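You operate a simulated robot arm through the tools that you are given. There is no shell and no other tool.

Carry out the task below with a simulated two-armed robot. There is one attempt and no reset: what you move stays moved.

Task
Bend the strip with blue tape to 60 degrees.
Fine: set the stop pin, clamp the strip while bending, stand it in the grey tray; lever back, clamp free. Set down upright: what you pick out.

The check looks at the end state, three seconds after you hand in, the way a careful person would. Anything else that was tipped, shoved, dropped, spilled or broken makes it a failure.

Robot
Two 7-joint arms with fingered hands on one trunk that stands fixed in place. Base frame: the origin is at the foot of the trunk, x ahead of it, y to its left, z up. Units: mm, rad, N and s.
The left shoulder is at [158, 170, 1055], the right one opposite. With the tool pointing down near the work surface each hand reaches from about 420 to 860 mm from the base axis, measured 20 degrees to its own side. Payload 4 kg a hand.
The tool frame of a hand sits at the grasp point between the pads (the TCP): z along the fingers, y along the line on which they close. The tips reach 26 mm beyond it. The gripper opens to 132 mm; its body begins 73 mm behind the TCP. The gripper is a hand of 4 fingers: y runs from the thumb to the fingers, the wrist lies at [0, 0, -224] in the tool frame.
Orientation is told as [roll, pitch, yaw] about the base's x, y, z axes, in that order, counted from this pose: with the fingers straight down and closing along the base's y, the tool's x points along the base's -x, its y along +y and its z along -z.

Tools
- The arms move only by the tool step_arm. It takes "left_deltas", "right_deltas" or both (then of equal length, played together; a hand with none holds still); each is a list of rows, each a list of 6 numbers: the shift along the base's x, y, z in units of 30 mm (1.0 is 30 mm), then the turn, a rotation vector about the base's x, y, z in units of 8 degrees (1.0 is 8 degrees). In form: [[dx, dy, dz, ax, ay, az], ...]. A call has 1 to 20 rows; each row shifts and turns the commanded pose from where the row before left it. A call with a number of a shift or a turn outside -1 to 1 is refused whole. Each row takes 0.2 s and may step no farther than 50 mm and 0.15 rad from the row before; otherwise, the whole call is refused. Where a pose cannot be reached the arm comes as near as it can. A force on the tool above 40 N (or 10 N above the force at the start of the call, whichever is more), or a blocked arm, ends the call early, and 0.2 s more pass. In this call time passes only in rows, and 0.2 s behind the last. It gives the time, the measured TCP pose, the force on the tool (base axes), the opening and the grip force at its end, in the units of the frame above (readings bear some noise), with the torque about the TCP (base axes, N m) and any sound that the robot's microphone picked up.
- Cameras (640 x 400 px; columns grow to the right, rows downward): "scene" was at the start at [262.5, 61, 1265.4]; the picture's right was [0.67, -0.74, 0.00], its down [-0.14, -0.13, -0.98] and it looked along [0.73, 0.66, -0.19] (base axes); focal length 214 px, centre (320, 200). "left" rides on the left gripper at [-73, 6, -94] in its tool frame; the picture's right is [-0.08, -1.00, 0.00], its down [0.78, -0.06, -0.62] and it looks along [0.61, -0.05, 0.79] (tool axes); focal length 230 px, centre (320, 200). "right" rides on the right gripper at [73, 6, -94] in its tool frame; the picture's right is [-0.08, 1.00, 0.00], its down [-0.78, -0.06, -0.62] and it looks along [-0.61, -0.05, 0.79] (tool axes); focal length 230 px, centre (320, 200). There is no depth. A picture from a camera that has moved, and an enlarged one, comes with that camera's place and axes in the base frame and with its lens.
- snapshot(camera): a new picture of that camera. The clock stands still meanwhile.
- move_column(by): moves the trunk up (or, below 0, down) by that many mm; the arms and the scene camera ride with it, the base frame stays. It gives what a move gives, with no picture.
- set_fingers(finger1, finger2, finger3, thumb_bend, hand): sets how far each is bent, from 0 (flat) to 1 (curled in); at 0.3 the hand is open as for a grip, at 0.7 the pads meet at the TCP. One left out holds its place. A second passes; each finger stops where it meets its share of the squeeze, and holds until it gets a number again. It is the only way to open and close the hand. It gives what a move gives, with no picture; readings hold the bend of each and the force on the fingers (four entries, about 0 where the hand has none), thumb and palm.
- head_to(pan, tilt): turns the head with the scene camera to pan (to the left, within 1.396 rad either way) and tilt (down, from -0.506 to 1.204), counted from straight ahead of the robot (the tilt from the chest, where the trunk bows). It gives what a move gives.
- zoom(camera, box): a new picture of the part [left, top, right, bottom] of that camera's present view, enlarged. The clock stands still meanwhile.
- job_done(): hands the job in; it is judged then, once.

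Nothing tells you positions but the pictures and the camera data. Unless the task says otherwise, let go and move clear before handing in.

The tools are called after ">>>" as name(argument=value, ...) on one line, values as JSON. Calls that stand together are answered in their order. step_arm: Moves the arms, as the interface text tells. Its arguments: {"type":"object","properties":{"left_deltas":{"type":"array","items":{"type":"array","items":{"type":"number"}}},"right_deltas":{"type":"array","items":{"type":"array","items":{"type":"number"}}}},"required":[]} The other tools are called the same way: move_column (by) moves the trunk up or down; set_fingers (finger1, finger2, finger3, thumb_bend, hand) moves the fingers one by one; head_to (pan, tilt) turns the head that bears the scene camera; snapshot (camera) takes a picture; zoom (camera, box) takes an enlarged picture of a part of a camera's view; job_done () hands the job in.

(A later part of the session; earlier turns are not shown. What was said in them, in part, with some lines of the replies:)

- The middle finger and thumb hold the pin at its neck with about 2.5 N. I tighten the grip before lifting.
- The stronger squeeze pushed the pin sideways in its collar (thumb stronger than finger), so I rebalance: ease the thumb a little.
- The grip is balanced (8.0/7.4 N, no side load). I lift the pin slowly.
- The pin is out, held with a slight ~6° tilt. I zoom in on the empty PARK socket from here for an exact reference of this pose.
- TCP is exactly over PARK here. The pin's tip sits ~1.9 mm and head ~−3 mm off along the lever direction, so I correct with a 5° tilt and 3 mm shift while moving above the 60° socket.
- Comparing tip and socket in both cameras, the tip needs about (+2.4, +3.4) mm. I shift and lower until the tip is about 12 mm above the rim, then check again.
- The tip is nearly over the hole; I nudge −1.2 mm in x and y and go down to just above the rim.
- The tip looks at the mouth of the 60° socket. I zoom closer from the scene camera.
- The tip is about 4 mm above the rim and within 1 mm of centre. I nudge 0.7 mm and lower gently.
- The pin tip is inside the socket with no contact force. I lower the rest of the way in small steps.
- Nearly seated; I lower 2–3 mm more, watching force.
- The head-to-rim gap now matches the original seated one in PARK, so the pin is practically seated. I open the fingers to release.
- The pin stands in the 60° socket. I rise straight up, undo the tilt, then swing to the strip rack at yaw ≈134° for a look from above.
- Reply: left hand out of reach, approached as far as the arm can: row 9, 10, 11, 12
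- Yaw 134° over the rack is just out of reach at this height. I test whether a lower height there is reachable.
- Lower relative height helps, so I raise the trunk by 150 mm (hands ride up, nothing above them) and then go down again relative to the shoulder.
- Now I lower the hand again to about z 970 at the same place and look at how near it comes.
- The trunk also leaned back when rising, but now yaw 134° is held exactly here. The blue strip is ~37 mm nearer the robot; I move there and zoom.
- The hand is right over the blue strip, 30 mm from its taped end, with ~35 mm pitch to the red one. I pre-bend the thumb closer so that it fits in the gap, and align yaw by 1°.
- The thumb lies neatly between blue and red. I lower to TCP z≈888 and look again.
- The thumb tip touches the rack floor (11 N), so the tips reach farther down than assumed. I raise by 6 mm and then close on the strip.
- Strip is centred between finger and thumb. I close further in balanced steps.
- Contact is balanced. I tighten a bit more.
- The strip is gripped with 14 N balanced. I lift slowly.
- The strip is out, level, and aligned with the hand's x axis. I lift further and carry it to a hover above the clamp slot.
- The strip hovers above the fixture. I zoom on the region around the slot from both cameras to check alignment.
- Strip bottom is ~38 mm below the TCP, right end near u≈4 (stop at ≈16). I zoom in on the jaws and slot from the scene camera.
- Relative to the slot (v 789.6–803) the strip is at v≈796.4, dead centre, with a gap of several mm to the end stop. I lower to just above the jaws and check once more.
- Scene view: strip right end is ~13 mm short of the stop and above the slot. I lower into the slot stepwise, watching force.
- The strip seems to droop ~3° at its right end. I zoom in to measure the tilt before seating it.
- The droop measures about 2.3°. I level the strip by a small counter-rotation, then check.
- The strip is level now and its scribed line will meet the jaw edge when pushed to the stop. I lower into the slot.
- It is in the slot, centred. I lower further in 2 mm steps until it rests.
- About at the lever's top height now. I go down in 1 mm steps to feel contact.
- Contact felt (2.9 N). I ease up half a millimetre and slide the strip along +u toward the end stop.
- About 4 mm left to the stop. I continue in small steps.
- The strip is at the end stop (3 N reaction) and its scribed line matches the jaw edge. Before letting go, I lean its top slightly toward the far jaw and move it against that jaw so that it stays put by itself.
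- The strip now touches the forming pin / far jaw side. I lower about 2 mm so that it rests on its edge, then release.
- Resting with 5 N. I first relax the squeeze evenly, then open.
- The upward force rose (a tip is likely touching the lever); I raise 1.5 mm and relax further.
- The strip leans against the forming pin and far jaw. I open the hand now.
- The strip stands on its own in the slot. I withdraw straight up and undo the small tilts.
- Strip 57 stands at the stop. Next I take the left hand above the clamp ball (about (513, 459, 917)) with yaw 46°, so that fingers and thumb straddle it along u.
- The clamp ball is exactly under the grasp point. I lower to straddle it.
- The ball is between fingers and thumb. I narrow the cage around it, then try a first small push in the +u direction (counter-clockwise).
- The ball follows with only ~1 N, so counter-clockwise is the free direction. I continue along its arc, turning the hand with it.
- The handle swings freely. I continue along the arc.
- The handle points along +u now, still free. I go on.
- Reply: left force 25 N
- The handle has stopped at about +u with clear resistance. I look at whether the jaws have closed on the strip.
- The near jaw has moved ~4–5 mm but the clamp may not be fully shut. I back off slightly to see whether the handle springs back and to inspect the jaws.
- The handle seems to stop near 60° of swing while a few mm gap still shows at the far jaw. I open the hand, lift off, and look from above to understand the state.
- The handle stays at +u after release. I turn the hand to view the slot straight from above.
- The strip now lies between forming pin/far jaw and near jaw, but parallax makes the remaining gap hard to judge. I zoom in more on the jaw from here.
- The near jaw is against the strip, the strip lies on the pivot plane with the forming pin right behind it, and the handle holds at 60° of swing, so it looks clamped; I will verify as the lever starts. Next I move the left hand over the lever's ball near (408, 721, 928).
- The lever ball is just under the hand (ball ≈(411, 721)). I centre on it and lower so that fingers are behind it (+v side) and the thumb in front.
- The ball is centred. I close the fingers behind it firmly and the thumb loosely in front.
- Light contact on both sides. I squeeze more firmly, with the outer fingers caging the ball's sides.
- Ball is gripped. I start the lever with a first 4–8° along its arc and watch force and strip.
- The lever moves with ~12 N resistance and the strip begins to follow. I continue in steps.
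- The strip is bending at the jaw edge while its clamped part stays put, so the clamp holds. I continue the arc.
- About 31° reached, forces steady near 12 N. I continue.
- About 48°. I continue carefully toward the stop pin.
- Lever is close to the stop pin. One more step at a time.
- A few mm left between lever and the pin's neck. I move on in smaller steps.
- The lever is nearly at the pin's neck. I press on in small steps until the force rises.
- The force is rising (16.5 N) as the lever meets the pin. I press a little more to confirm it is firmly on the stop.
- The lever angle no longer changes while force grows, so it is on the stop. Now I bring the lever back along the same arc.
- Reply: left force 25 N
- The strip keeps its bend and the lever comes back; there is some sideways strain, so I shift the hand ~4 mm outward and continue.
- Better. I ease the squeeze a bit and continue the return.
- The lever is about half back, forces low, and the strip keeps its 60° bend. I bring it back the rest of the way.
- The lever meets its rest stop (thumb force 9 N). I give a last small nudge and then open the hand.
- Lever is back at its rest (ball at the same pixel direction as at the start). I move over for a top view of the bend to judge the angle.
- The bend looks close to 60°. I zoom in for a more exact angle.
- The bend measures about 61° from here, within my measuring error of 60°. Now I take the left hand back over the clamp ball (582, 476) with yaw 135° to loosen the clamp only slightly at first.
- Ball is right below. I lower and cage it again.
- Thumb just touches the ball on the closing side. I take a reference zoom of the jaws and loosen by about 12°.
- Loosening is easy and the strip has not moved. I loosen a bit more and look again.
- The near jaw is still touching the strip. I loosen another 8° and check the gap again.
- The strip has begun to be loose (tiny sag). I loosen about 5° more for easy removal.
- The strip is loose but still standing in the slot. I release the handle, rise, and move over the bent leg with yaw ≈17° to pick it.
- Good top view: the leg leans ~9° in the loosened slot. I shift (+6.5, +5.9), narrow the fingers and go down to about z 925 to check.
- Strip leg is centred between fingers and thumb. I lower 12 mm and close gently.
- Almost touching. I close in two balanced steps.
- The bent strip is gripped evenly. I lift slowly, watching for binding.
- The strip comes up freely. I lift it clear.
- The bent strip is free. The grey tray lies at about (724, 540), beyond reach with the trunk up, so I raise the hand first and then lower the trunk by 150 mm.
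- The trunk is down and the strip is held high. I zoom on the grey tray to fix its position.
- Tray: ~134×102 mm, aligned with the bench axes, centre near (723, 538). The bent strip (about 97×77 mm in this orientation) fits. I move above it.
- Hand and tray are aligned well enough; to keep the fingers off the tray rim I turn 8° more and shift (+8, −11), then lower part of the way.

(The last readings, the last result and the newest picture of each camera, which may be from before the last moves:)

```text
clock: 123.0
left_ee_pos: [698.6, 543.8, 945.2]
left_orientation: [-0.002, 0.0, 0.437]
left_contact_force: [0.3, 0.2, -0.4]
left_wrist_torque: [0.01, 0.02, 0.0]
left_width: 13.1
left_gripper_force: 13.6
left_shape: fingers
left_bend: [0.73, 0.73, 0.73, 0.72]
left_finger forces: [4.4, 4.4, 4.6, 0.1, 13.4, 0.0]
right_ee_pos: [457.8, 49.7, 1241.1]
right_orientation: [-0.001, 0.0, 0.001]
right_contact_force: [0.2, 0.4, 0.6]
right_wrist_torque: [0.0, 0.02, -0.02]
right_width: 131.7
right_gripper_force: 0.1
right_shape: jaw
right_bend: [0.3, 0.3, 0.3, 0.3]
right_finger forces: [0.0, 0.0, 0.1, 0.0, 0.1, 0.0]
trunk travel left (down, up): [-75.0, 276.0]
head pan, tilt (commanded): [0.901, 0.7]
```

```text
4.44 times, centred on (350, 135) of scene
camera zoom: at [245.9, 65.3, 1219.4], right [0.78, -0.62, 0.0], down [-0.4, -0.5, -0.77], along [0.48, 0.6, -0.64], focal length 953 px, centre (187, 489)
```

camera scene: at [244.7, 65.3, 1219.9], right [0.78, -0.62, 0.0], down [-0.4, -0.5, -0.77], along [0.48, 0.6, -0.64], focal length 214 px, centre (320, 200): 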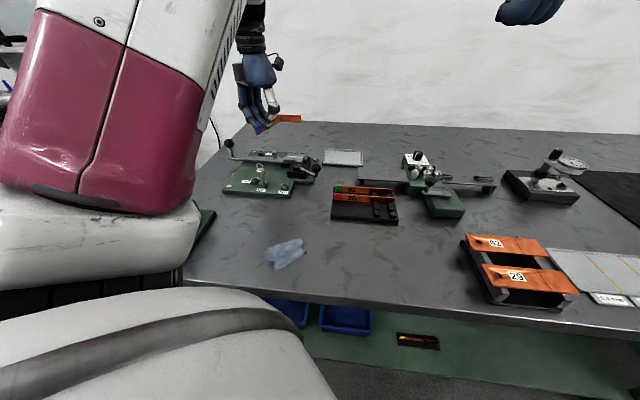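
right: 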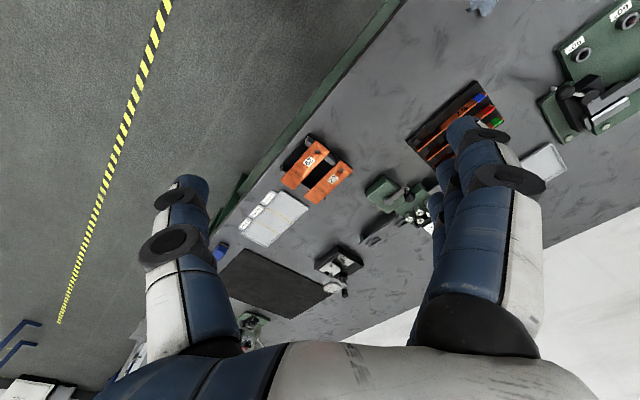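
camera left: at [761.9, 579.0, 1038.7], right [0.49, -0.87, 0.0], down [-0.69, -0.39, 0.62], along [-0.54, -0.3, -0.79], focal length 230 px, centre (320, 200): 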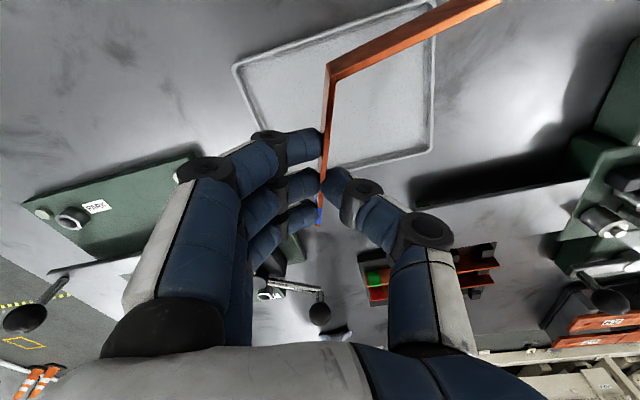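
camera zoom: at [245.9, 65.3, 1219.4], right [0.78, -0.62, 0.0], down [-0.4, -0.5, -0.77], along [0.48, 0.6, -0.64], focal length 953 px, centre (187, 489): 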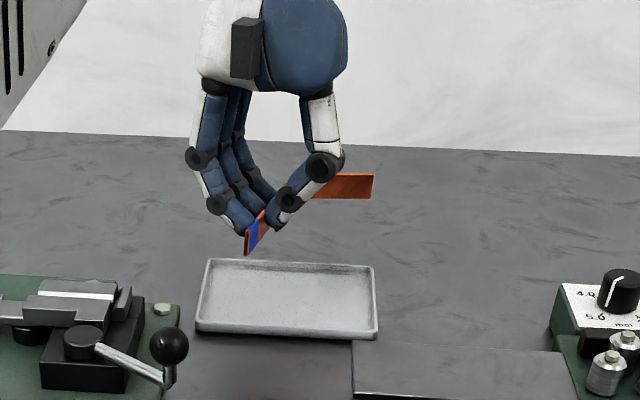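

Relative to the tray as seen by the hand camera, I shift (−5, −2) and turn back 4°, then lower to z≈905 and check again.

>>> step_arm(left_deltas=[[-0.163, -0.057, -0.3, 0, 0, -0.5], [0, 0, -0.5, 0, 0, 0], [0, 0, -0.5, 0, 0, 0], [0, 0, 0, 0, 0, 0]])

>>> snapshot(camera="left")

>>> zoom(camera="scene", box=[310, 110, 390, 180])

```text
clock: 124.0
left_ee_pos: [691.8, 542.3, 906.0]
left_orientation: [-0.002, 0.001, 0.367]
left_contact_force: [0.4, 0.1, 0.2]
left_wrist_torque: [0.0, 0.05, 0.0]
left_width: 13.1
left_gripper_force: 13.2
left_shape: fingers
left_bend: [0.73, 0.73, 0.73, 0.72]
left_finger forces: [4.4, 4.4, 4.6, 0.0, 13.4, 0.0]
right_ee_pos: [459.5, 48.7, 1242.2]
right_orientation: [-0.001, 0.001, -0.001]
right_contact_force: [-0.4, -0.9, -0.3]
right_wrist_torque: [0.04, 0.02, 0.01]
right_width: 132.0
right_gripper_force: 0.1
right_shape: jaw
right_bend: [0.3, 0.3, 0.3, 0.3]
right_finger forces: [0.0, 0.0, 0.1, 0.0, 0.0, 0.0]
trunk travel left (down, up): [-75.0, 276.0]
head pan, tilt (commanded): [0.901, 0.7]
```

```text
taken
camera left: at [758.5, 572.6, 999.4], right [0.43, -0.9, 0.0], down [-0.71, -0.34, 0.62], along [-0.56, -0.27, -0.79], focal length 230 px, centre (320, 200)
```

left: 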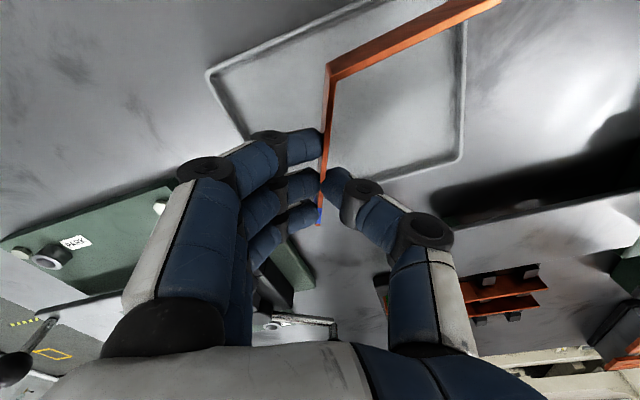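

```text
5.71 times, centred on (350, 145) of scene
camera zoom: at [246.1, 65.3, 1219.3], right [0.78, -0.62, 0.0], down [-0.4, -0.5, -0.76], along [0.48, 0.6, -0.64], focal length 1226 px, centre (149, 514)
```

zoom: 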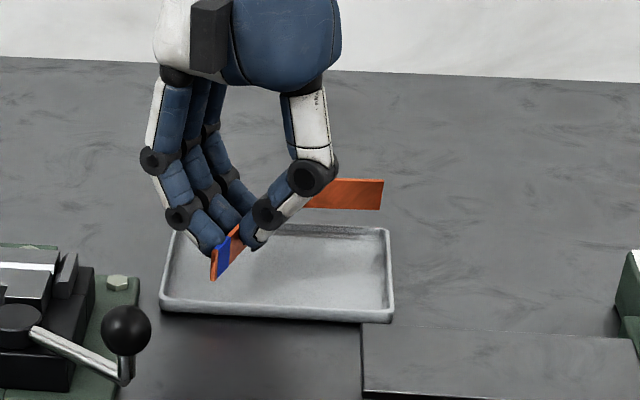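

From the scene view the strip's free end hangs lower (tilt ≈5°). I level it about the hand's closing axis and correct the position.

>>> step_arm(left_deltas=[[0.075, 0.043, 0, -0.112, 0.292, 0], [0.075, 0.043, 0, -0.112, 0.292, 0], [0, 0, 0, 0, 0, 0]])

>>> snapshot(camera="left")

>>> zoom(camera="scene", box=[310, 110, 390, 180])

```text
clock: 124.8
left_ee_pos: [696.5, 544.4, 906.6]
left_orientation: [-0.002, 0.088, 0.365]
left_contact_force: [-0.3, -0.2, -0.6]
left_wrist_torque: [-0.02, 0.04, 0.0]
left_width: 13.2
left_gripper_force: 13.5
left_shape: fingers
left_bend: [0.73, 0.73, 0.73, 0.72]
left_finger forces: [4.3, 4.4, 4.6, 0.0, 13.4, 0.0]
right_ee_pos: [457.6, 49.2, 1242.2]
right_orientation: [0.0, 0.0, 0.0]
right_contact_force: [0.6, -0.2, -0.1]
right_wrist_torque: [-0.02, 0.01, 0.0]
right_width: 132.2
right_gripper_force: 0.0
right_shape: jaw
right_bend: [0.3, 0.3, 0.3, 0.3]
right_finger forces: [0.0, 0.0, 0.1, 0.1, 0.1, 0.1]
trunk travel left (down, up): [-75.0, 276.0]
head pan, tilt (commanded): [0.901, 0.7]
```

```text
taken
camera left: at [770.5, 578.1, 992.9], right [0.43, -0.9, -0.01], down [-0.66, -0.32, 0.68], along [-0.62, -0.29, -0.73], focal length 230 px, centre (320, 200)
```

left: 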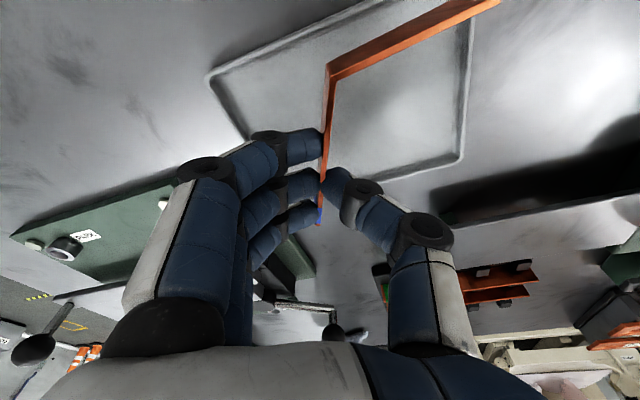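

```text
5.71 times, centred on (350, 145) of scene
camera zoom: at [245.9, 65.2, 1219.4], right [0.78, -0.62, 0.0], down [-0.4, -0.5, -0.77], along [0.48, 0.6, -0.64], focal length 1226 px, centre (149, 514)
```

zoom: 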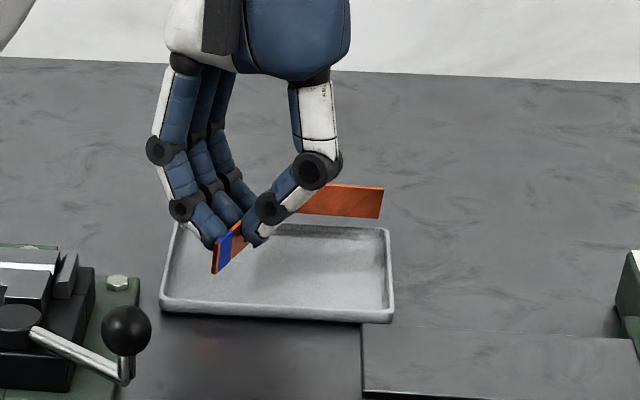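

Now it is level (both ends' bottoms near z 870) and inside the tray outline with ~6 mm margins. I lower towards the tray floor.

>>> step_arm(left_deltas=[[0, 0, -0.3, 0, 0, 0], [0, 0, -0.2, 0, 0, 0], [0, 0, 0, 0, 0, 0]])

>>> zoom(camera="scene", box=[310, 110, 390, 180])

>>> snapshot(camera="left")

```text
clock: 125.6
left_ee_pos: [695.3, 544.5, 890.7]
left_orientation: [-0.003, 0.086, 0.366]
left_contact_force: [0.2, -0.2, -0.8]
left_wrist_torque: [0.03, 0.0, 0.0]
left_width: 12.8
left_gripper_force: 13.1
left_shape: fingers
left_bend: [0.73, 0.73, 0.73, 0.72]
left_finger forces: [4.4, 4.3, 4.7, 0.1, 13.5, 0.0]
right_ee_pos: [457.5, 49.9, 1241.2]
right_orientation: [0.0, 0.0, 0.001]
right_contact_force: [-0.6, -0.2, 0.2]
right_wrist_torque: [0.0, -0.02, 0.0]
right_width: 131.9
right_gripper_force: 0.1
right_shape: jaw
right_bend: [0.3, 0.3, 0.3, 0.3]
right_finger forces: [0.0, 0.0, 0.1, 0.0, 0.0, 0.0]
trunk travel left (down, up): [-75.0, 276.0]
head pan, tilt (commanded): [0.901, 0.7]
```

```text
5.71 times, centred on (350, 145) of scene
camera zoom: at [246.1, 65.3, 1219.2], right [0.78, -0.62, 0.0], down [-0.4, -0.5, -0.76], along [0.48, 0.6, -0.64], focal length 1226 px, centre (149, 514)
```

zoom: 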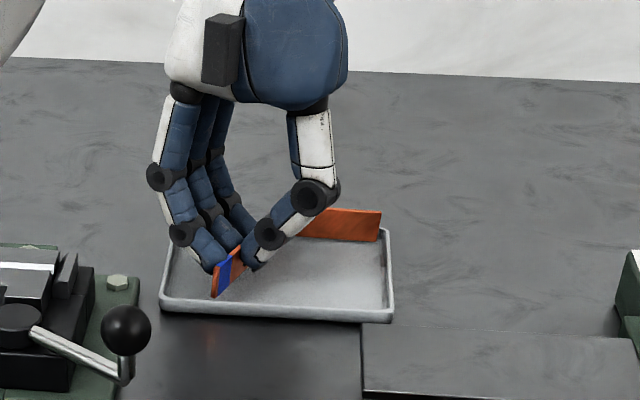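

```text
taken
camera left: at [770.3, 577.3, 977.5], right [0.43, -0.9, -0.01], down [-0.66, -0.32, 0.68], along [-0.62, -0.29, -0.73], focal length 230 px, centre (320, 200)
```

left: 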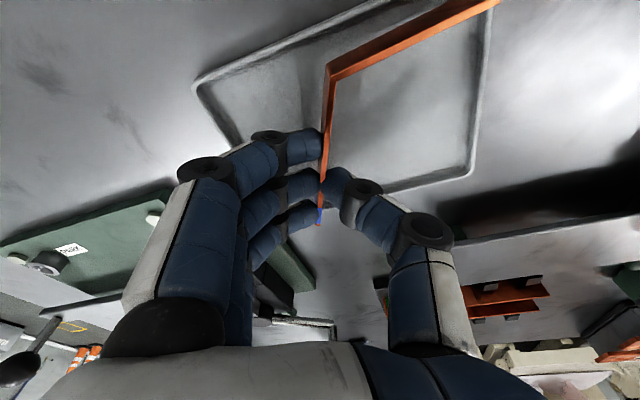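

Looks well inside. I lower in small steps to touch down.

>>> step_arm(left_deltas=[[0, 0, -0.08, 0, 0, 0], [0, 0, -0.05, 0, 0, 0]])

>>> step_arm(left_deltas=[[0, 0, -0.04, 0, 0, 0], [0, 0, 0, 0, 0, 0]])

```text
clock: 126.2
left_ee_pos: [695.5, 544.2, 886.1]
left_orientation: [0.0, 0.086, 0.367]
left_contact_force: [-0.1, 0.2, -0.4]
left_wrist_torque: [-0.01, 0.02, 0.01]
left_width: 12.7
left_gripper_force: 13.4
left_shape: fingers
left_bend: [0.73, 0.73, 0.73, 0.72]
left_finger forces: [4.5, 4.4, 4.7, 0.1, 13.5, 0.0]
right_ee_pos: [457.6, 50.0, 1241.2]
right_orientation: [0.0, 0.0, -0.002]
right_contact_force: [0.6, 0.3, -0.9]
right_wrist_torque: [-0.01, 0.0, 0.02]
right_width: 131.9
right_gripper_force: 0.0
right_shape: jaw
right_bend: [0.3, 0.3, 0.3, 0.3]
right_finger forces: [0.0, 0.0, 0.1, 0.0, 0.1, 0.0]
trunk travel left (down, up): [-75.0, 276.0]
head pan, tilt (commanded): [0.901, 0.7]
```

```text
clock: 126.8
left_ee_pos: [696.4, 544.1, 885.8]
left_orientation: [0.0, 0.085, 0.366]
left_contact_force: [0.6, 0.7, 3.8]
left_wrist_torque: [0.01, 0.04, -0.01]
left_width: 12.8
left_gripper_force: 14.8
left_shape: fingers
left_bend: [0.73, 0.73, 0.73, 0.72]
left_finger forces: [4.9, 5.2, 5.5, 0.0, 14.2, 0.0]
right_ee_pos: [457.2, 49.6, 1241.5]
right_orientation: [0.001, -0.001, 0.001]
right_contact_force: [0.5, 0.3, -0.1]
right_wrist_torque: [0.0, -0.01, 0.04]
right_width: 131.9
right_gripper_force: 0.1
right_shape: jaw
right_bend: [0.3, 0.3, 0.3, 0.3]
right_finger forces: [0.0, 0.0, 0.0, 0.0, 0.0, 0.0]
trunk travel left (down, up): [-75.0, 276.0]
head pan, tilt (commanded): [0.901, 0.7]
```

Touchdown (3.8 N). I check visually before releasing.

>>> zoom(camera="scene", box=[320, 135, 380, 180])

>>> zoom(camera="left", box=[180, 0, 520, 212])

```text
8.89 times, centred on (350, 158) of scene
camera zoom: at [245.8, 65.2, 1219.4], right [0.78, -0.62, 0.0], down [-0.4, -0.5, -0.77], along [0.48, 0.6, -0.64], focal length 1906 px, centre (53, 578)
```

zoom: 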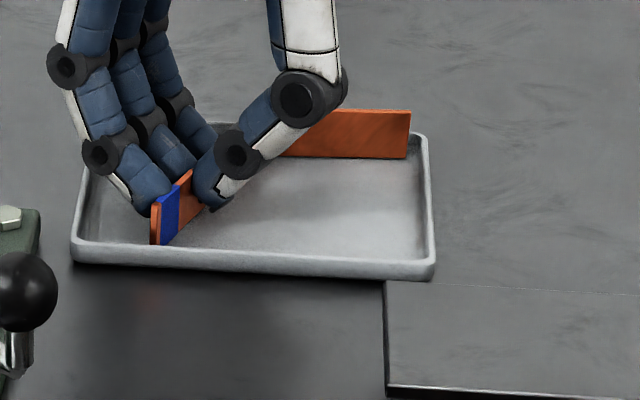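

```text
1.88 times, centred on (350, 106) of left
camera zoom: at [769.2, 577.8, 972.8], right [0.43, -0.9, -0.01], down [-0.66, -0.32, 0.68], along [-0.62, -0.29, -0.73], focal length 433 px, centre (264, 377)
```

zoom: 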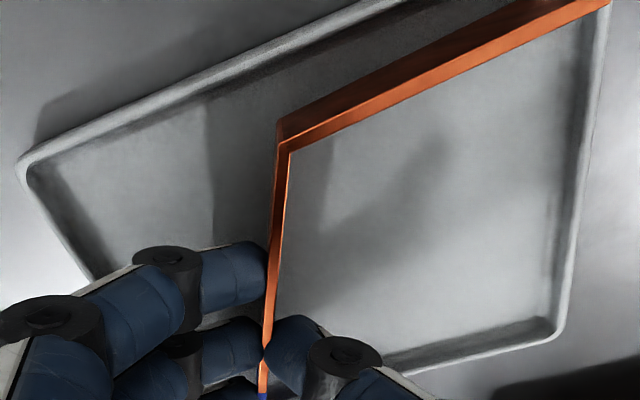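

The strip is inside, but its short leg's end is only ~2 mm from the right rim. I raise 1.5 mm, shift 4 mm left along the tray, and set down again.

>>> step_arm(left_deltas=[[0, 0, 0.07, 0, 0, 0], [-0.095, 0.095, 0, 0, 0, 0], [0, 0, -0.04, 0, 0, 0], [0, 0, 0, 0, 0, 0]])

>>> zoom(camera="scene", box=[320, 135, 380, 180])

```text
clock: 127.8
left_ee_pos: [692.7, 545.6, 886.1]
left_orientation: [-0.002, 0.087, 0.366]
left_contact_force: [-0.3, -0.6, -1.7]
left_wrist_torque: [0.03, 0.02, 0.02]
left_width: 13.0
left_gripper_force: 13.6
left_shape: fingers
left_bend: [0.73, 0.73, 0.73, 0.72]
left_finger forces: [4.5, 4.7, 4.8, 0.1, 13.8, 0.0]
right_ee_pos: [456.8, 50.0, 1240.9]
right_orientation: [0.001, 0.0, -0.001]
right_contact_force: [-0.7, -0.3, 0.5]
right_wrist_torque: [0.02, -0.04, -0.03]
right_width: 132.3
right_gripper_force: 0.0
right_shape: jaw
right_bend: [0.3, 0.3, 0.3, 0.3]
right_finger forces: [0.0, 0.1, 0.0, 0.0, 0.0, 0.1]
trunk travel left (down, up): [-75.0, 276.0]
head pan, tilt (commanded): [0.901, 0.7]
```

```text
8.89 times, centred on (350, 158) of scene
camera zoom: at [246.2, 65.3, 1219.2], right [0.78, -0.62, 0.0], down [-0.4, -0.5, -0.76], along [0.48, 0.6, -0.64], focal length 1906 px, centre (53, 578)
```

zoom: 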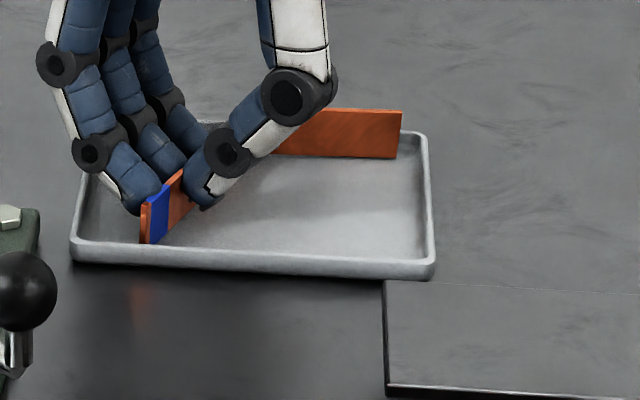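

Centred better. I lower the last millimetre to contact and then relax the grip evenly.

>>> step_arm(left_deltas=[[0, 0, -0.03, 0, 0, 0], [0, 0, -0.02, 0, 0, 0], [0, 0, 0, 0, 0, 0]])

>>> set_fingers(hand="left", finger1=0.725, finger2=0.725, finger3=0.725, thumb_bend=0.73)

>>> set_fingers(hand="left", finger1=0.71, finger2=0.71, finger3=0.71, thumb_bend=0.71)

>>> zoom(camera="scene", box=[320, 135, 380, 180])

```text
clock: 128.6
left_ee_pos: [692.9, 546.6, 885.2]
left_orientation: [-0.003, 0.087, 0.367]
left_contact_force: [0.3, -0.1, 3.0]
left_wrist_torque: [0.0, 0.04, -0.01]
left_width: 12.9
left_gripper_force: 13.7
left_shape: fingers
left_bend: [0.73, 0.73, 0.73, 0.72]
left_finger forces: [4.6, 4.7, 5.1, 0.1, 14.1, 0.0]
right_ee_pos: [456.9, 48.9, 1241.8]
right_orientation: [0.0, 0.0, 0.0]
right_contact_force: [0.4, 0.3, -0.1]
right_wrist_torque: [-0.01, 0.0, 0.0]
right_width: 131.9
right_gripper_force: 0.1
right_shape: jaw
right_bend: [0.3, 0.3, 0.3, 0.3]
right_finger forces: [0.1, 0.0, 0.1, 0.0, 0.1, 0.0]
trunk travel left (down, up): [-75.0, 276.0]
head pan, tilt (commanded): [0.901, 0.7]
```

```text
clock: 129.6
left_ee_pos: [692.8, 545.7, 886.5]
left_orientation: [0.0, 0.085, 0.367]
left_contact_force: [1.3, 1.4, 8.0]
left_wrist_torque: [0.02, 0.02, 0.02]
left_width: 13.6
left_gripper_force: 6.5
left_shape: fingers
left_bend: [0.71, 0.72, 0.72, 0.72]
left_finger forces: [2.2, 2.3, 2.3, 0.0, 5.9, 0.0]
right_ee_pos: [457.5, 49.5, 1243.0]
right_orientation: [-0.002, 0.001, -0.001]
right_contact_force: [-0.5, -0.2, 0.0]
right_wrist_torque: [0.01, 0.02, 0.03]
right_width: 132.0
right_gripper_force: 0.0
right_shape: jaw
right_bend: [0.3, 0.3, 0.3, 0.3]
right_finger forces: [0.0, 0.0, 0.1, 0.1, 0.0, 0.0]
trunk travel left (down, up): [-75.0, 276.0]
head pan, tilt (commanded): [0.901, 0.7]
```

```text
clock: 130.6
left_ee_pos: [692.8, 545.8, 884.5]
left_orientation: [-0.001, 0.088, 0.366]
left_contact_force: [-1.3, 0.2, 1.9]
left_wrist_torque: [-0.01, 0.0, 0.02]
left_width: 14.0
left_gripper_force: 2.7
left_shape: fingers
left_bend: [0.71, 0.71, 0.71, 0.71]
left_finger forces: [1.1, 1.0, 0.8, 0.1, 2.6, 0.0]
right_ee_pos: [458.1, 49.4, 1240.6]
right_orientation: [0.0, 0.001, 0.0]
right_contact_force: [0.0, 0.0, 0.4]
right_wrist_torque: [-0.04, 0.03, 0.01]
right_width: 132.1
right_gripper_force: 0.1
right_shape: jaw
right_bend: [0.3, 0.3, 0.3, 0.3]
right_finger forces: [0.0, 0.1, 0.0, 0.0, 0.1, 0.1]
trunk travel left (down, up): [-75.0, 276.0]
head pan, tilt (commanded): [0.901, 0.7]
```

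```text
8.89 times, centred on (350, 158) of scene
camera zoom: at [245.9, 65.1, 1219.3], right [0.78, -0.62, 0.0], down [-0.4, -0.5, -0.77], along [0.48, 0.6, -0.64], focal length 1906 px, centre (53, 578)
```

zoom: 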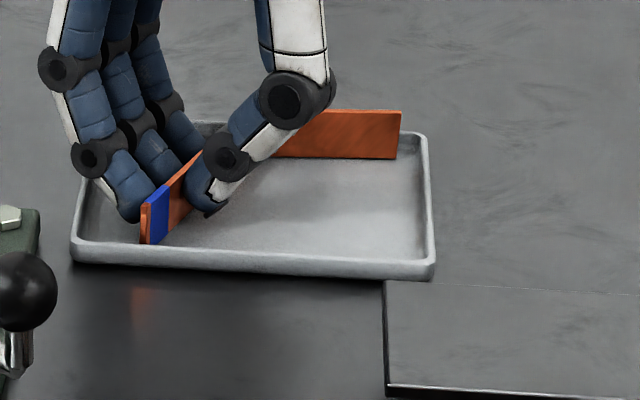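

The strip stands. I open a little more, evenly, and check.

>>> set_fingers(hand="left", finger1=0.66, finger2=0.66, finger3=0.66, thumb_bend=0.64)

>>> zoom(camera="scene", box=[320, 135, 380, 180])

>>> zoom(camera="left", box=[180, 0, 520, 250])

```text
clock: 131.6
left_ee_pos: [692.4, 546.0, 886.2]
left_orientation: [-0.002, 0.09, 0.367]
left_contact_force: [-0.2, -1.7, 1.2]
left_wrist_torque: [0.01, -0.03, 0.05]
left_width: 23.3
left_gripper_force: 0.4
left_shape: fingers
left_bend: [0.67, 0.66, 0.66, 0.64]
left_finger forces: [1.0, 0.1, 0.0, 0.1, 0.2, 0.1]
right_ee_pos: [457.5, 49.2, 1240.1]
right_orientation: [-0.001, 0.001, -0.001]
right_contact_force: [-0.4, -0.6, -0.7]
right_wrist_torque: [-0.02, -0.01, 0.0]
right_width: 131.9
right_gripper_force: 0.0
right_shape: jaw
right_bend: [0.3, 0.3, 0.3, 0.3]
right_finger forces: [0.0, 0.0, 0.1, 0.0, 0.0, 0.0]
trunk travel left (down, up): [-75.0, 276.0]
head pan, tilt (commanded): [0.901, 0.7]
```

```text
8.89 times, centred on (350, 158) of scene
camera zoom: at [246.0, 65.2, 1219.3], right [0.78, -0.62, 0.0], down [-0.4, -0.5, -0.77], along [0.48, 0.6, -0.64], focal length 1906 px, centre (53, 578)
```

zoom: 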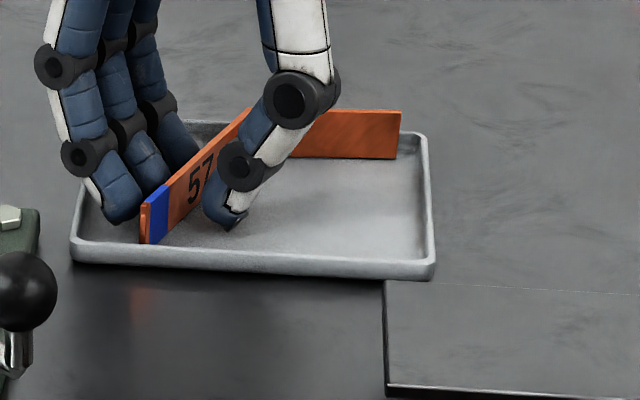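

```text
1.60 times, centred on (350, 125) of left
camera zoom: at [766.1, 579.9, 972.2], right [0.43, -0.9, -0.01], down [-0.66, -0.32, 0.68], along [-0.62, -0.29, -0.73], focal length 368 px, centre (272, 320)
```

zoom: 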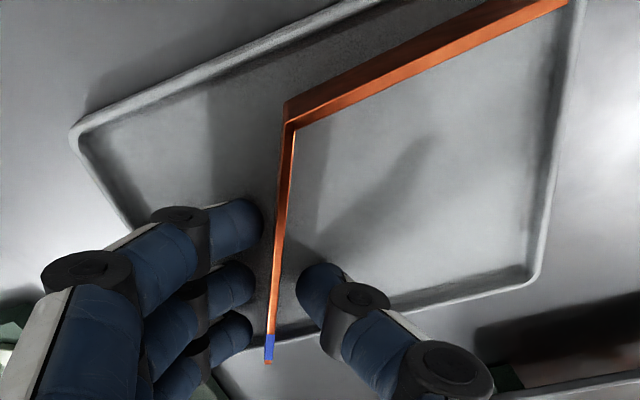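

Released; one finger grazes the rim with 1 N. I lift straight up slowly.

>>> step_arm(left_deltas=[[0, 0, 0.2, 0, 0, 0], [0, 0, 0.3, 0, 0, 0], [0, 0, 0.6, 0, 0, 0], [0, 0, 0.8, 0, 0, 0], [0, 0, 0.9, 0, 0, 0]])

>>> zoom(camera="scene", box=[310, 125, 390, 185])

>>> snapshot(camera="left")

```text
clock: 132.8
left_ee_pos: [693.3, 548.5, 969.0]
left_orientation: [-0.003, 0.086, 0.367]
left_contact_force: [0.4, -0.1, 0.4]
left_wrist_torque: [0.03, 0.04, 0.02]
left_width: 24.7
left_gripper_force: 0.1
left_shape: fingers
left_bend: [0.66, 0.66, 0.66, 0.64]
left_finger forces: [0.1, 0.0, 0.1, 0.0, 0.0, 0.1]
right_ee_pos: [456.9, 49.5, 1240.6]
right_orientation: [-0.002, 0.001, 0.001]
right_contact_force: [-0.3, -0.2, -0.7]
right_wrist_torque: [-0.02, -0.01, -0.01]
right_width: 132.1
right_gripper_force: 0.1
right_shape: jaw
right_bend: [0.3, 0.3, 0.3, 0.3]
right_finger forces: [0.1, 0.0, 0.0, 0.0, 0.0, 0.0]
trunk travel left (down, up): [-75.0, 276.0]
head pan, tilt (commanded): [0.901, 0.7]
```

```text
6.67 times, centred on (350, 155) of scene
camera zoom: at [245.9, 65.2, 1219.3], right [0.78, -0.62, 0.0], down [-0.4, -0.5, -0.77], along [0.48, 0.6, -0.64], focal length 1430 px, centre (120, 500)
```

zoom: 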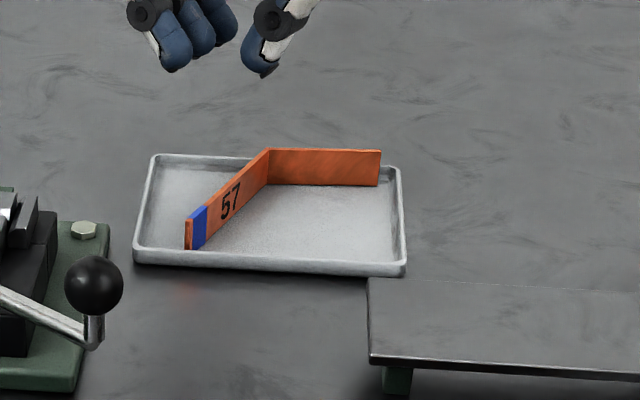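

```text
taken
camera left: at [767.3, 581.2, 1057.1], right [0.43, -0.9, -0.01], down [-0.66, -0.32, 0.68], along [-0.62, -0.29, -0.73], focal length 230 px, centre (320, 200)
```

left: 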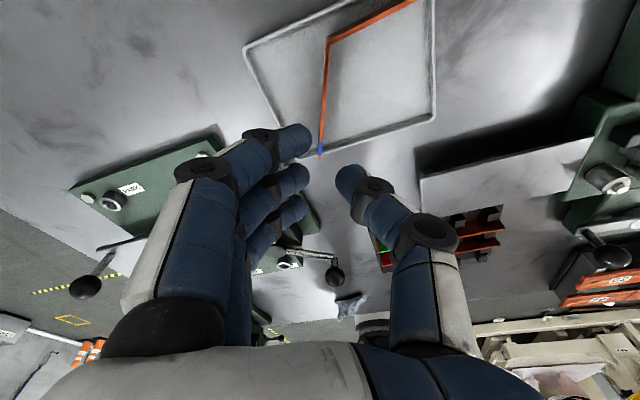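

The bent strip stands upright in the grey tray, and the tray has not moved. I rise, undo the tilt and take a top view of the strip.

>>> step_arm(left_deltas=[[0, 0, 0.6, 0.112, -0.292, 0], [-0.3, -0.1, 0.6, 0.112, -0.292, 0], [-0.4, -0.1, 0, 0, 0, 0], [-0.4, -0.1, 0, 0, 0, 0], [0, 0, 0, 0, 0, 0]])

>>> snapshot(camera="left")

>>> zoom(camera="left", box=[230, 0, 430, 130])

```text
clock: 134.0
left_ee_pos: [659.9, 537.2, 1003.8]
left_orientation: [0.001, -0.001, 0.366]
left_contact_force: [0.6, -0.4, -0.5]
left_wrist_torque: [-0.04, 0.05, -0.01]
left_width: 24.6
left_gripper_force: 0.2
left_shape: fingers
left_bend: [0.66, 0.66, 0.66, 0.64]
left_finger forces: [0.0, 0.0, 0.1, 0.1, 0.0, 0.0]
right_ee_pos: [458.3, 49.6, 1241.2]
right_orientation: [0.0, 0.001, -0.001]
right_contact_force: [1.0, -0.4, 0.0]
right_wrist_torque: [0.0, 0.01, -0.04]
right_width: 132.1
right_gripper_force: 0.0
right_shape: jaw
right_bend: [0.3, 0.3, 0.3, 0.3]
right_finger forces: [0.0, 0.0, 0.1, 0.1, 0.0, 0.1]
trunk travel left (down, up): [-75.0, 276.0]
head pan, tilt (commanded): [0.901, 0.7]
```

```text
taken
camera left: at [727.0, 567.6, 1097.3], right [0.43, -0.9, 0.0], down [-0.71, -0.34, 0.62], along [-0.56, -0.27, -0.79], focal length 230 px, centre (320, 200)
```

left: 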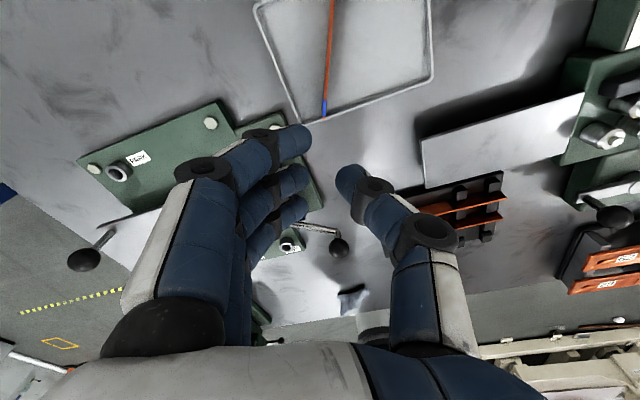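

```text
3.08 times, centred on (330, 65) of left
camera zoom: at [727.0, 567.6, 1097.3], right [0.43, -0.9, 0.0], down [-0.71, -0.34, 0.62], along [-0.56, -0.27, -0.79], focal length 708 px, centre (289, 615)
```

zoom: 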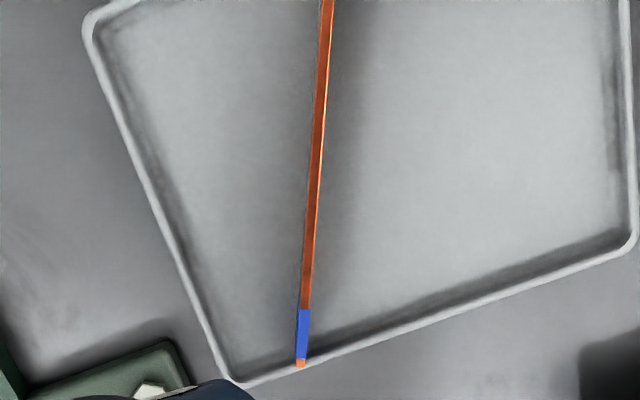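

The strip stands within the tray. Now I go back to free the clamp fully; the handle ball is at about (544, 458).

>>> step_arm(left_deltas=[[-0.387, -0.263, 0.05, 0, 0, 0.925], [-0.387, -0.263, 0.05, 0, 0, 0.925], [-0.387, -0.263, 0, 0, 0, 0.925], [-0.387, -0.263, 0, 0, 0, 0.925], [-0.387, -0.263, 0, 0, 0, 0.925], [-0.387, -0.263, 0, 0, 0, 0.925], [-0.387, -0.263, 0, 0, 0, 0.925], [-0.387, -0.263, 0, 0, 0, 0.925], [-0.387, -0.263, 0, 0, 0, 0.925], [-0.387, -0.263, 0, 0, 0, 0.925], [0, 0, 0, 0, 0, 0]])

>>> set_fingers(hand="left", finger1=0.5, finger2=0.5, finger3=0.5, thumb_bend=0.5)

>>> snapshot(camera="left")

>>> snapshot(camera="scene")

```text
clock: 136.4
left_ee_pos: [544.9, 458.6, 1007.2]
left_orientation: [0.0, -0.001, 1.661]
left_contact_force: [-0.1, -0.5, -0.5]
left_wrist_torque: [-0.03, 0.0, 0.03]
left_width: 24.8
left_gripper_force: 0.1
left_shape: fingers
left_bend: [0.66, 0.66, 0.66, 0.64]
left_finger forces: [0.1, 0.1, 0.1, 0.0, 0.1, 0.1]
right_ee_pos: [458.0, 49.6, 1240.7]
right_orientation: [-0.001, 0.0, 0.0]
right_contact_force: [0.3, 0.2, 0.2]
right_wrist_torque: [-0.04, -0.02, 0.01]
right_width: 131.8
right_gripper_force: 0.1
right_shape: jaw
right_bend: [0.3, 0.3, 0.3, 0.3]
right_finger forces: [0.1, 0.1, 0.0, 0.1, 0.1, 0.0]
trunk travel left (down, up): [-75.0, 276.0]
head pan, tilt (commanded): [0.901, 0.7]
```

```text
clock: 137.4
left_ee_pos: [543.4, 458.9, 1007.2]
left_orientation: [-0.002, 0.0, 1.657]
left_contact_force: [0.6, 0.2, 0.6]
left_wrist_torque: [-0.03, 0.01, 0.0]
left_width: 70.0
left_gripper_force: 0.1
left_shape: fingers
left_bend: [0.5, 0.5, 0.5, 0.5]
left_finger forces: [0.0, 0.0, 0.1, 0.0, 0.1, 0.0]
right_ee_pos: [458.0, 49.5, 1241.2]
right_orientation: [-0.001, 0.001, -0.001]
right_contact_force: [-0.2, 0.4, -0.2]
right_wrist_torque: [-0.02, -0.02, 0.01]
right_width: 131.8
right_gripper_force: 0.1
right_shape: jaw
right_bend: [0.3, 0.3, 0.3, 0.3]
right_finger forces: [0.1, 0.1, 0.0, 0.0, 0.0, 0.0]
trunk travel left (down, up): [-75.0, 276.0]
head pan, tilt (commanded): [0.901, 0.7]
```

```text
taken
camera left: at [532.0, 530.0, 1101.0], right [0.99, 0.16, 0.0], down [0.13, -0.78, 0.62], along [0.1, -0.61, -0.79], focal length 230 px, centre (320, 200)
```

left: 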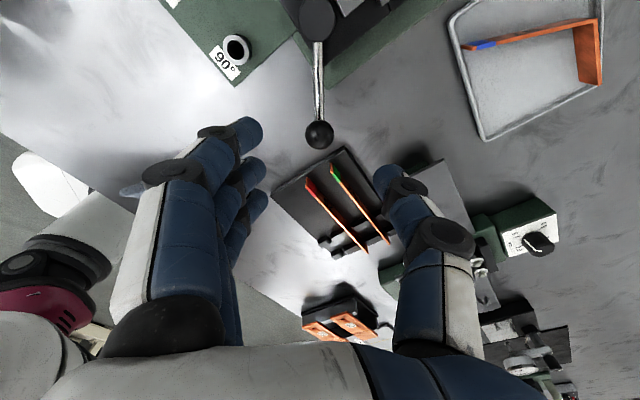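

```text
taken
camera scene: at [246.1, 65.3, 1219.2], right [0.78, -0.62, 0.0], down [-0.4, -0.5, -0.76], along [0.48, 0.6, -0.64], focal length 214 px, centre (320, 200)
```

scene: 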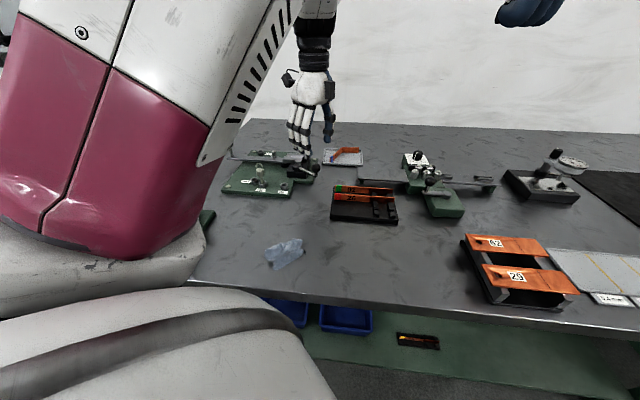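

Ball is exactly below. I lower, cage it, and swing the handle back to its original open position.

>>> step_arm(left_deltas=[[0, 0, -0.5, 0, 0, 0], [0, 0, -0.6, 0, 0, 0], [0, 0, -0.6, 0, 0, 0], [0, 0, -0.5, 0, 0, 0], [0, 0, 0, 0, 0, 0]])

>>> set_fingers(hand="left", finger1=0.58, finger2=0.61, finger3=0.58, thumb_bend=0.63)

>>> snapshot(camera="left")

```text
clock: 138.6
left_ee_pos: [544.0, 458.3, 941.7]
left_orientation: [-0.002, 0.0, 1.658]
left_contact_force: [-0.3, 0.6, 0.2]
left_wrist_torque: [0.01, -0.03, 0.03]
left_width: 70.0
left_gripper_force: 0.0
left_shape: fingers
left_bend: [0.5, 0.5, 0.5, 0.5]
left_finger forces: [0.0, 0.0, 0.0, 0.0, 0.0, 0.0]
right_ee_pos: [457.3, 50.4, 1240.7]
right_orientation: [0.0, 0.0, 0.0]
right_contact_force: [-0.4, -0.7, -0.6]
right_wrist_torque: [0.01, -0.03, -0.02]
right_width: 132.2
right_gripper_force: 0.1
right_shape: jaw
right_bend: [0.3, 0.3, 0.3, 0.3]
right_finger forces: [0.1, 0.1, 0.1, 0.0, 0.0, 0.1]
trunk travel left (down, up): [-75.0, 276.0]
head pan, tilt (commanded): [0.901, 0.7]
```

```text
clock: 139.6
left_ee_pos: [544.1, 458.4, 942.1]
left_orientation: [-0.002, 0.0, 1.659]
left_contact_force: [1.0, 0.3, 0.9]
left_wrist_torque: [-0.03, 0.03, 0.02]
left_width: 40.2
left_gripper_force: 0.1
left_shape: fingers
left_bend: [0.57, 0.61, 0.57, 0.63]
left_finger forces: [0.0, 0.1, 0.0, 0.0, 0.1, 0.1]
right_ee_pos: [457.2, 49.0, 1240.4]
right_orientation: [0.001, 0.001, -0.001]
right_contact_force: [0.2, 0.0, -0.5]
right_wrist_torque: [0.04, 0.0, 0.02]
right_width: 132.1
right_gripper_force: 0.0
right_shape: jaw
right_bend: [0.3, 0.3, 0.3, 0.3]
right_finger forces: [0.0, 0.0, 0.1, 0.1, 0.1, 0.0]
trunk travel left (down, up): [-75.0, 276.0]
head pan, tilt (commanded): [0.901, 0.7]
```

```text
taken
camera left: at [531.6, 528.8, 1035.4], right [0.99, 0.16, 0.0], down [0.13, -0.78, 0.62], along [0.1, -0.61, -0.79], focal length 230 px, centre (320, 200)
```

left: 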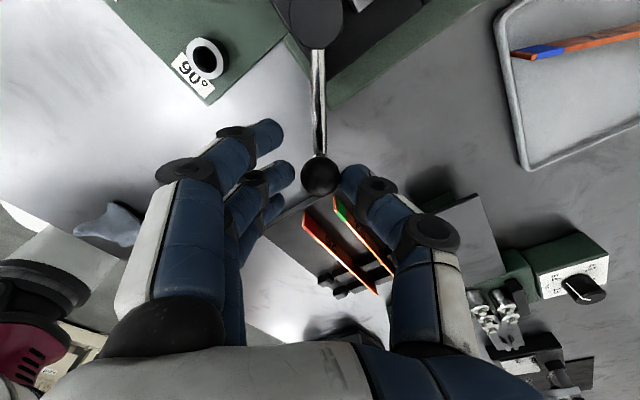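

>>> step_arm(left_deltas=[[-0.335, -0.037, 0, 0, 0, -1], [-0.337, 0.007, 0, 0, 0, -1], [-0.333, 0.057, 0, 0, 0, -1]])

>>> step_arm(left_deltas=[[-0.12, 0.03, 0, 0, 0, 0], [0, 0, 0, 0, 0, 0]])

>>> snapshot(camera="left")

```text
clock: 140.4
left_ee_pos: [512.5, 458.6, 941.2]
left_orientation: [-0.001, 0.0, 1.237]
left_contact_force: [0.6, 0.3, 0.8]
left_wrist_torque: [-0.03, -0.01, -0.03]
left_width: 40.5
left_gripper_force: 0.3
left_shape: fingers
left_bend: [0.57, 0.61, 0.57, 0.63]
left_finger forces: [0.1, 0.0, 0.0, 0.1, 0.4, 0.0]
right_ee_pos: [457.6, 49.6, 1239.3]
right_orientation: [0.0, -0.001, -0.001]
right_contact_force: [0.1, -0.3, 0.0]
right_wrist_torque: [0.0, -0.01, -0.05]
right_width: 132.1
right_gripper_force: 0.0
right_shape: jaw
right_bend: [0.3, 0.3, 0.3, 0.3]
right_finger forces: [0.0, 0.0, 0.0, 0.0, 0.0, 0.1]
trunk travel left (down, up): [-75.0, 276.0]
head pan, tilt (commanded): [0.901, 0.7]
```

```text
clock: 141.0
left_ee_pos: [509.6, 459.8, 941.2]
left_orientation: [-0.003, -0.001, 1.239]
left_contact_force: [1.8, -1.4, 0.5]
left_wrist_torque: [-0.02, -0.04, -0.01]
left_width: 41.3
left_gripper_force: 0.9
left_shape: fingers
left_bend: [0.57, 0.61, 0.57, 0.62]
left_finger forces: [0.1, 0.0, 0.0, 0.0, 2.1, 0.0]
right_ee_pos: [457.9, 50.1, 1241.3]
right_orientation: [0.0, -0.002, -0.001]
right_contact_force: [-0.1, -0.5, 0.5]
right_wrist_torque: [0.01, -0.03, -0.02]
right_width: 131.8
right_gripper_force: 0.1
right_shape: jaw
right_bend: [0.3, 0.3, 0.3, 0.3]
right_finger forces: [0.0, 0.0, 0.0, 0.0, 0.0, 0.0]
trunk travel left (down, up): [-75.0, 276.0]
head pan, tilt (commanded): [0.901, 0.7]
```

```text
taken
camera left: at [527.9, 530.1, 1035.3], right [0.97, -0.25, 0.0], down [-0.2, -0.76, 0.62], along [-0.15, -0.6, -0.79], focal length 230 px, centre (320, 200)
```

left: 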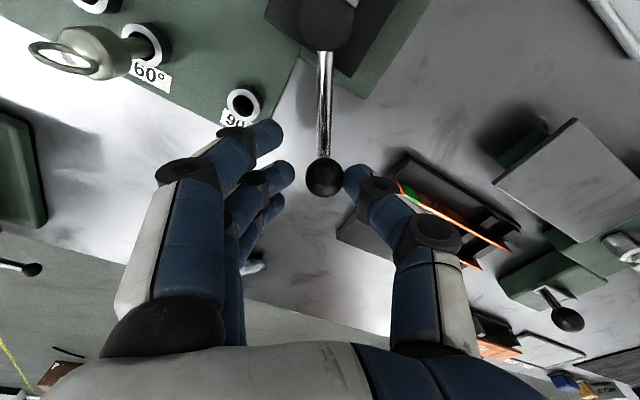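

The handle is back at its original open position (ball ≈(512, 459)) and resists further motion. I release and lift off.

>>> set_fingers(hand="left", finger1=0.5, finger2=0.5, finger3=0.5, thumb_bend=0.5)

>>> step_arm(left_deltas=[[0, 0, 0.6, 0, 0, 0], [0, 0, 0.9, 0, 0, 0], [0, 0, 0.9, 0, 0, 0], [0, 0, 0.9, 0, 0, 0], [0, 0, 0.9, 0, 0, 0], [0, 0, 0.9, 0, 0, 0], [0, 0, 0.9, 0, 0, 0], [0, 0, 0.9, 0, 0, 0]])

>>> zoom(camera="scene", box=[205, 115, 405, 225])

>>> snapshot(camera="left")

```text
clock: 142.0
left_ee_pos: [507.7, 460.1, 941.0]
left_orientation: [-0.002, 0.002, 1.24]
left_contact_force: [-0.2, -0.5, -0.5]
left_wrist_torque: [0.02, 0.0, -0.01]
left_width: 69.7
left_gripper_force: 0.0
left_shape: fingers
left_bend: [0.5, 0.5, 0.5, 0.5]
left_finger forces: [0.1, 0.0, 0.0, 0.0, 0.1, 0.0]
right_ee_pos: [457.2, 50.7, 1240.9]
right_orientation: [0.0, 0.002, -0.001]
right_contact_force: [0.0, -0.9, 0.5]
right_wrist_torque: [0.03, -0.03, 0.02]
right_width: 131.9
right_gripper_force: 0.1
right_shape: jaw
right_bend: [0.3, 0.3, 0.3, 0.3]
right_finger forces: [0.0, 0.1, 0.0, 0.0, 0.1, 0.0]
trunk travel left (down, up): [-75.0, 276.0]
head pan, tilt (commanded): [0.901, 0.7]
```

```text
clock: 143.8
left_ee_pos: [511.2, 458.7, 1147.7]
left_orientation: [-0.001, 0.0, 1.238]
left_contact_force: [0.0, 0.8, 0.6]
left_wrist_torque: [-0.01, 0.0, -0.01]
left_width: 69.9
left_gripper_force: 0.0
left_shape: fingers
left_bend: [0.5, 0.5, 0.5, 0.5]
left_finger forces: [0.0, 0.1, 0.1, 0.1, 0.0, 0.1]
right_ee_pos: [457.2, 49.8, 1239.7]
right_orientation: [-0.001, 0.001, 0.0]
right_contact_force: [-0.1, -0.5, -0.5]
right_wrist_torque: [0.0, 0.02, 0.0]
right_width: 132.0
right_gripper_force: 0.1
right_shape: jaw
right_bend: [0.3, 0.3, 0.3, 0.3]
right_finger forces: [0.0, 0.0, 0.0, 0.0, 0.1, 0.1]
trunk travel left (down, up): [-75.0, 276.0]
head pan, tilt (commanded): [0.901, 0.7]
```

```text
3.20 times, centred on (305, 170) of scene
camera zoom: at [245.8, 65.2, 1219.4], right [0.78, -0.62, 0.0], down [-0.4, -0.5, -0.77], along [0.48, 0.6, -0.64], focal length 686 px, centre (368, 296)
```

zoom: 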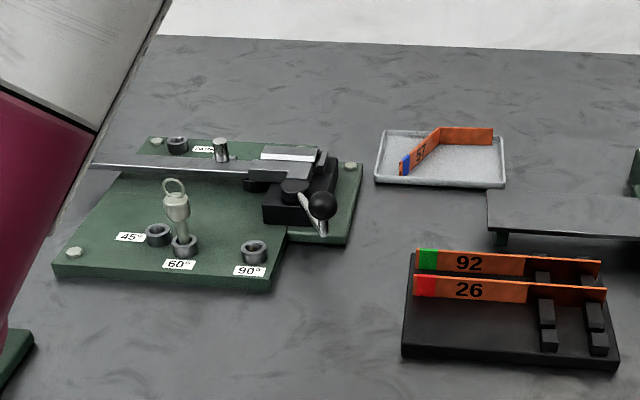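

```text
taken
camera left: at [529.4, 528.9, 1242.0], right [0.97, -0.25, 0.0], down [-0.2, -0.76, 0.62], along [-0.15, -0.6, -0.79], focal length 230 px, centre (320, 200)
```

left: 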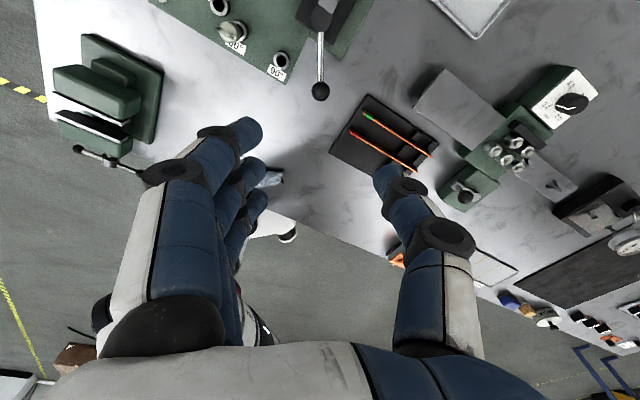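

Everything is in place: pin in 60°, lever back, clamp handle open, bent strip standing in the tray. I move the arm back to its starting area and make a last close check.

>>> step_arm(left_deltas=[[-0.6, 0.1, 0.5, 0, 0, -0.9], [-0.6, 0.1, 0.5, 0, 0, -0.9], [-0.6, 0.1, 0.5, 0, 0, -0.9], [-0.6, 0.2, 0.5, 0, 0, -0.9], [-0.6, 0.2, 0.2, 0, 0, -0.9], [0, 0, 0, 0, 0, -0.9], [0, 0, 0, 0, 0, -0.9], [0, 0, 0, 0, 0, -0.9]])

>>> zoom(camera="scene", box=[315, 135, 385, 185])

>>> zoom(camera="scene", box=[210, 120, 330, 210])

>>> snapshot(camera="scene")

```text
clock: 145.6
left_ee_pos: [419.9, 480.6, 1215.6]
left_orientation: [-0.001, -0.001, 0.231]
left_contact_force: [-0.1, -0.3, -0.1]
left_wrist_torque: [-0.02, 0.04, -0.02]
left_width: 69.8
left_gripper_force: 0.2
left_shape: fingers
left_bend: [0.5, 0.5, 0.5, 0.5]
left_finger forces: [0.0, 0.1, 0.1, 0.0, 0.0, 0.1]
right_ee_pos: [458.2, 49.2, 1240.1]
right_orientation: [0.001, -0.001, 0.0]
right_contact_force: [-0.1, 0.6, -0.5]
right_wrist_torque: [0.02, 0.01, 0.03]
right_width: 132.0
right_gripper_force: 0.1
right_shape: jaw
right_bend: [0.3, 0.3, 0.3, 0.3]
right_finger forces: [0.0, 0.1, 0.1, 0.1, 0.0, 0.0]
trunk travel left (down, up): [-75.0, 276.0]
head pan, tilt (commanded): [0.901, 0.7]
```

```text
8.00 times, centred on (350, 160) of scene
camera zoom: at [246.2, 65.3, 1219.2], right [0.78, -0.62, 0.0], down [-0.4, -0.5, -0.76], along [0.48, 0.6, -0.64], focal length 1716 px, centre (80, 520)
```

zoom: 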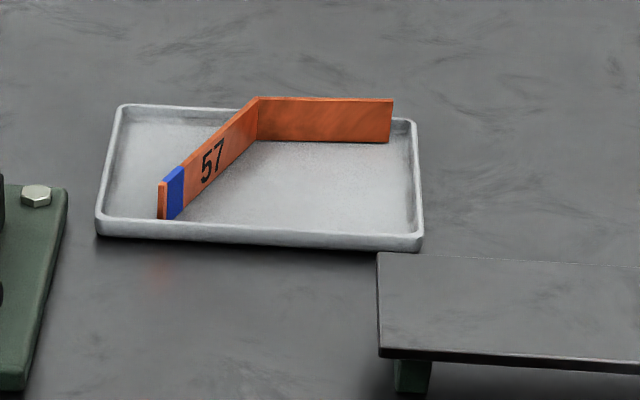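

```text
4.44 times, centred on (270, 165) of scene
camera zoom: at [246.2, 65.3, 1219.2], right [0.78, -0.62, 0.0], down [-0.4, -0.5, -0.76], along [0.48, 0.6, -0.64], focal length 953 px, centre (542, 356)
```

zoom: 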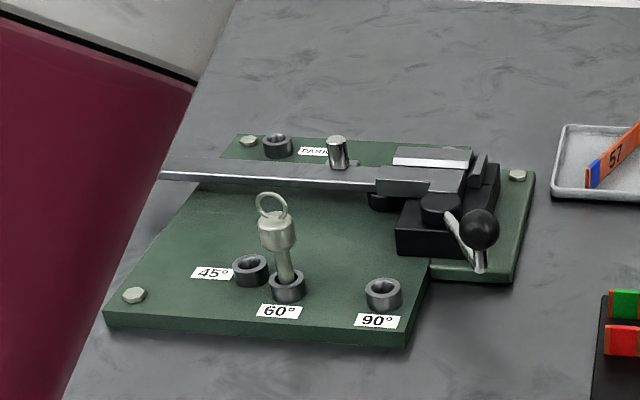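

```text
taken
camera scene: at [246.2, 65.3, 1219.2], right [0.78, -0.62, 0.0], down [-0.4, -0.5, -0.76], along [0.48, 0.6, -0.64], focal length 214 px, centre (320, 200)
```

scene: 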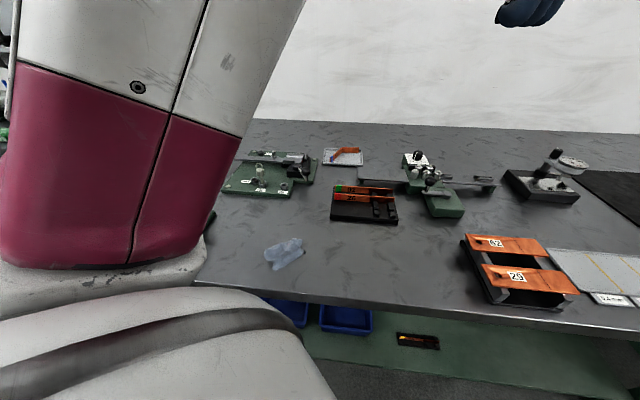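

The strip stands upright in the grey tray, bent to about 60°. The stop pin is in the 60° socket, the lever is at rest, the clamp handle is open, nothing else has moved and the arms are clear. I hand in.

>>> job_done()

```text
The job is handed in.
```

The strip with the blue tape (no. 57) is bent and standing on edge in the grey tray. My camera measurements put the bend at about 61°, give or take 1°, against the 60° asked.

- **Stop pin:** I moved it from PARK to the 60° socket and left it there.
- **Clamp:** the strip stayed clamped while I bent it. The handle is now back at its original open position.
- **Lever:** I swung it until it met the pin, then returned it to rest.
- **Everything else:** in the final pictures nothing else is shoved or tipped. One finger brushed the tray rim lightly (about 1 N) as I let go, and the tray did not visibly move.

Both arms were clear of the bench before I handed in.
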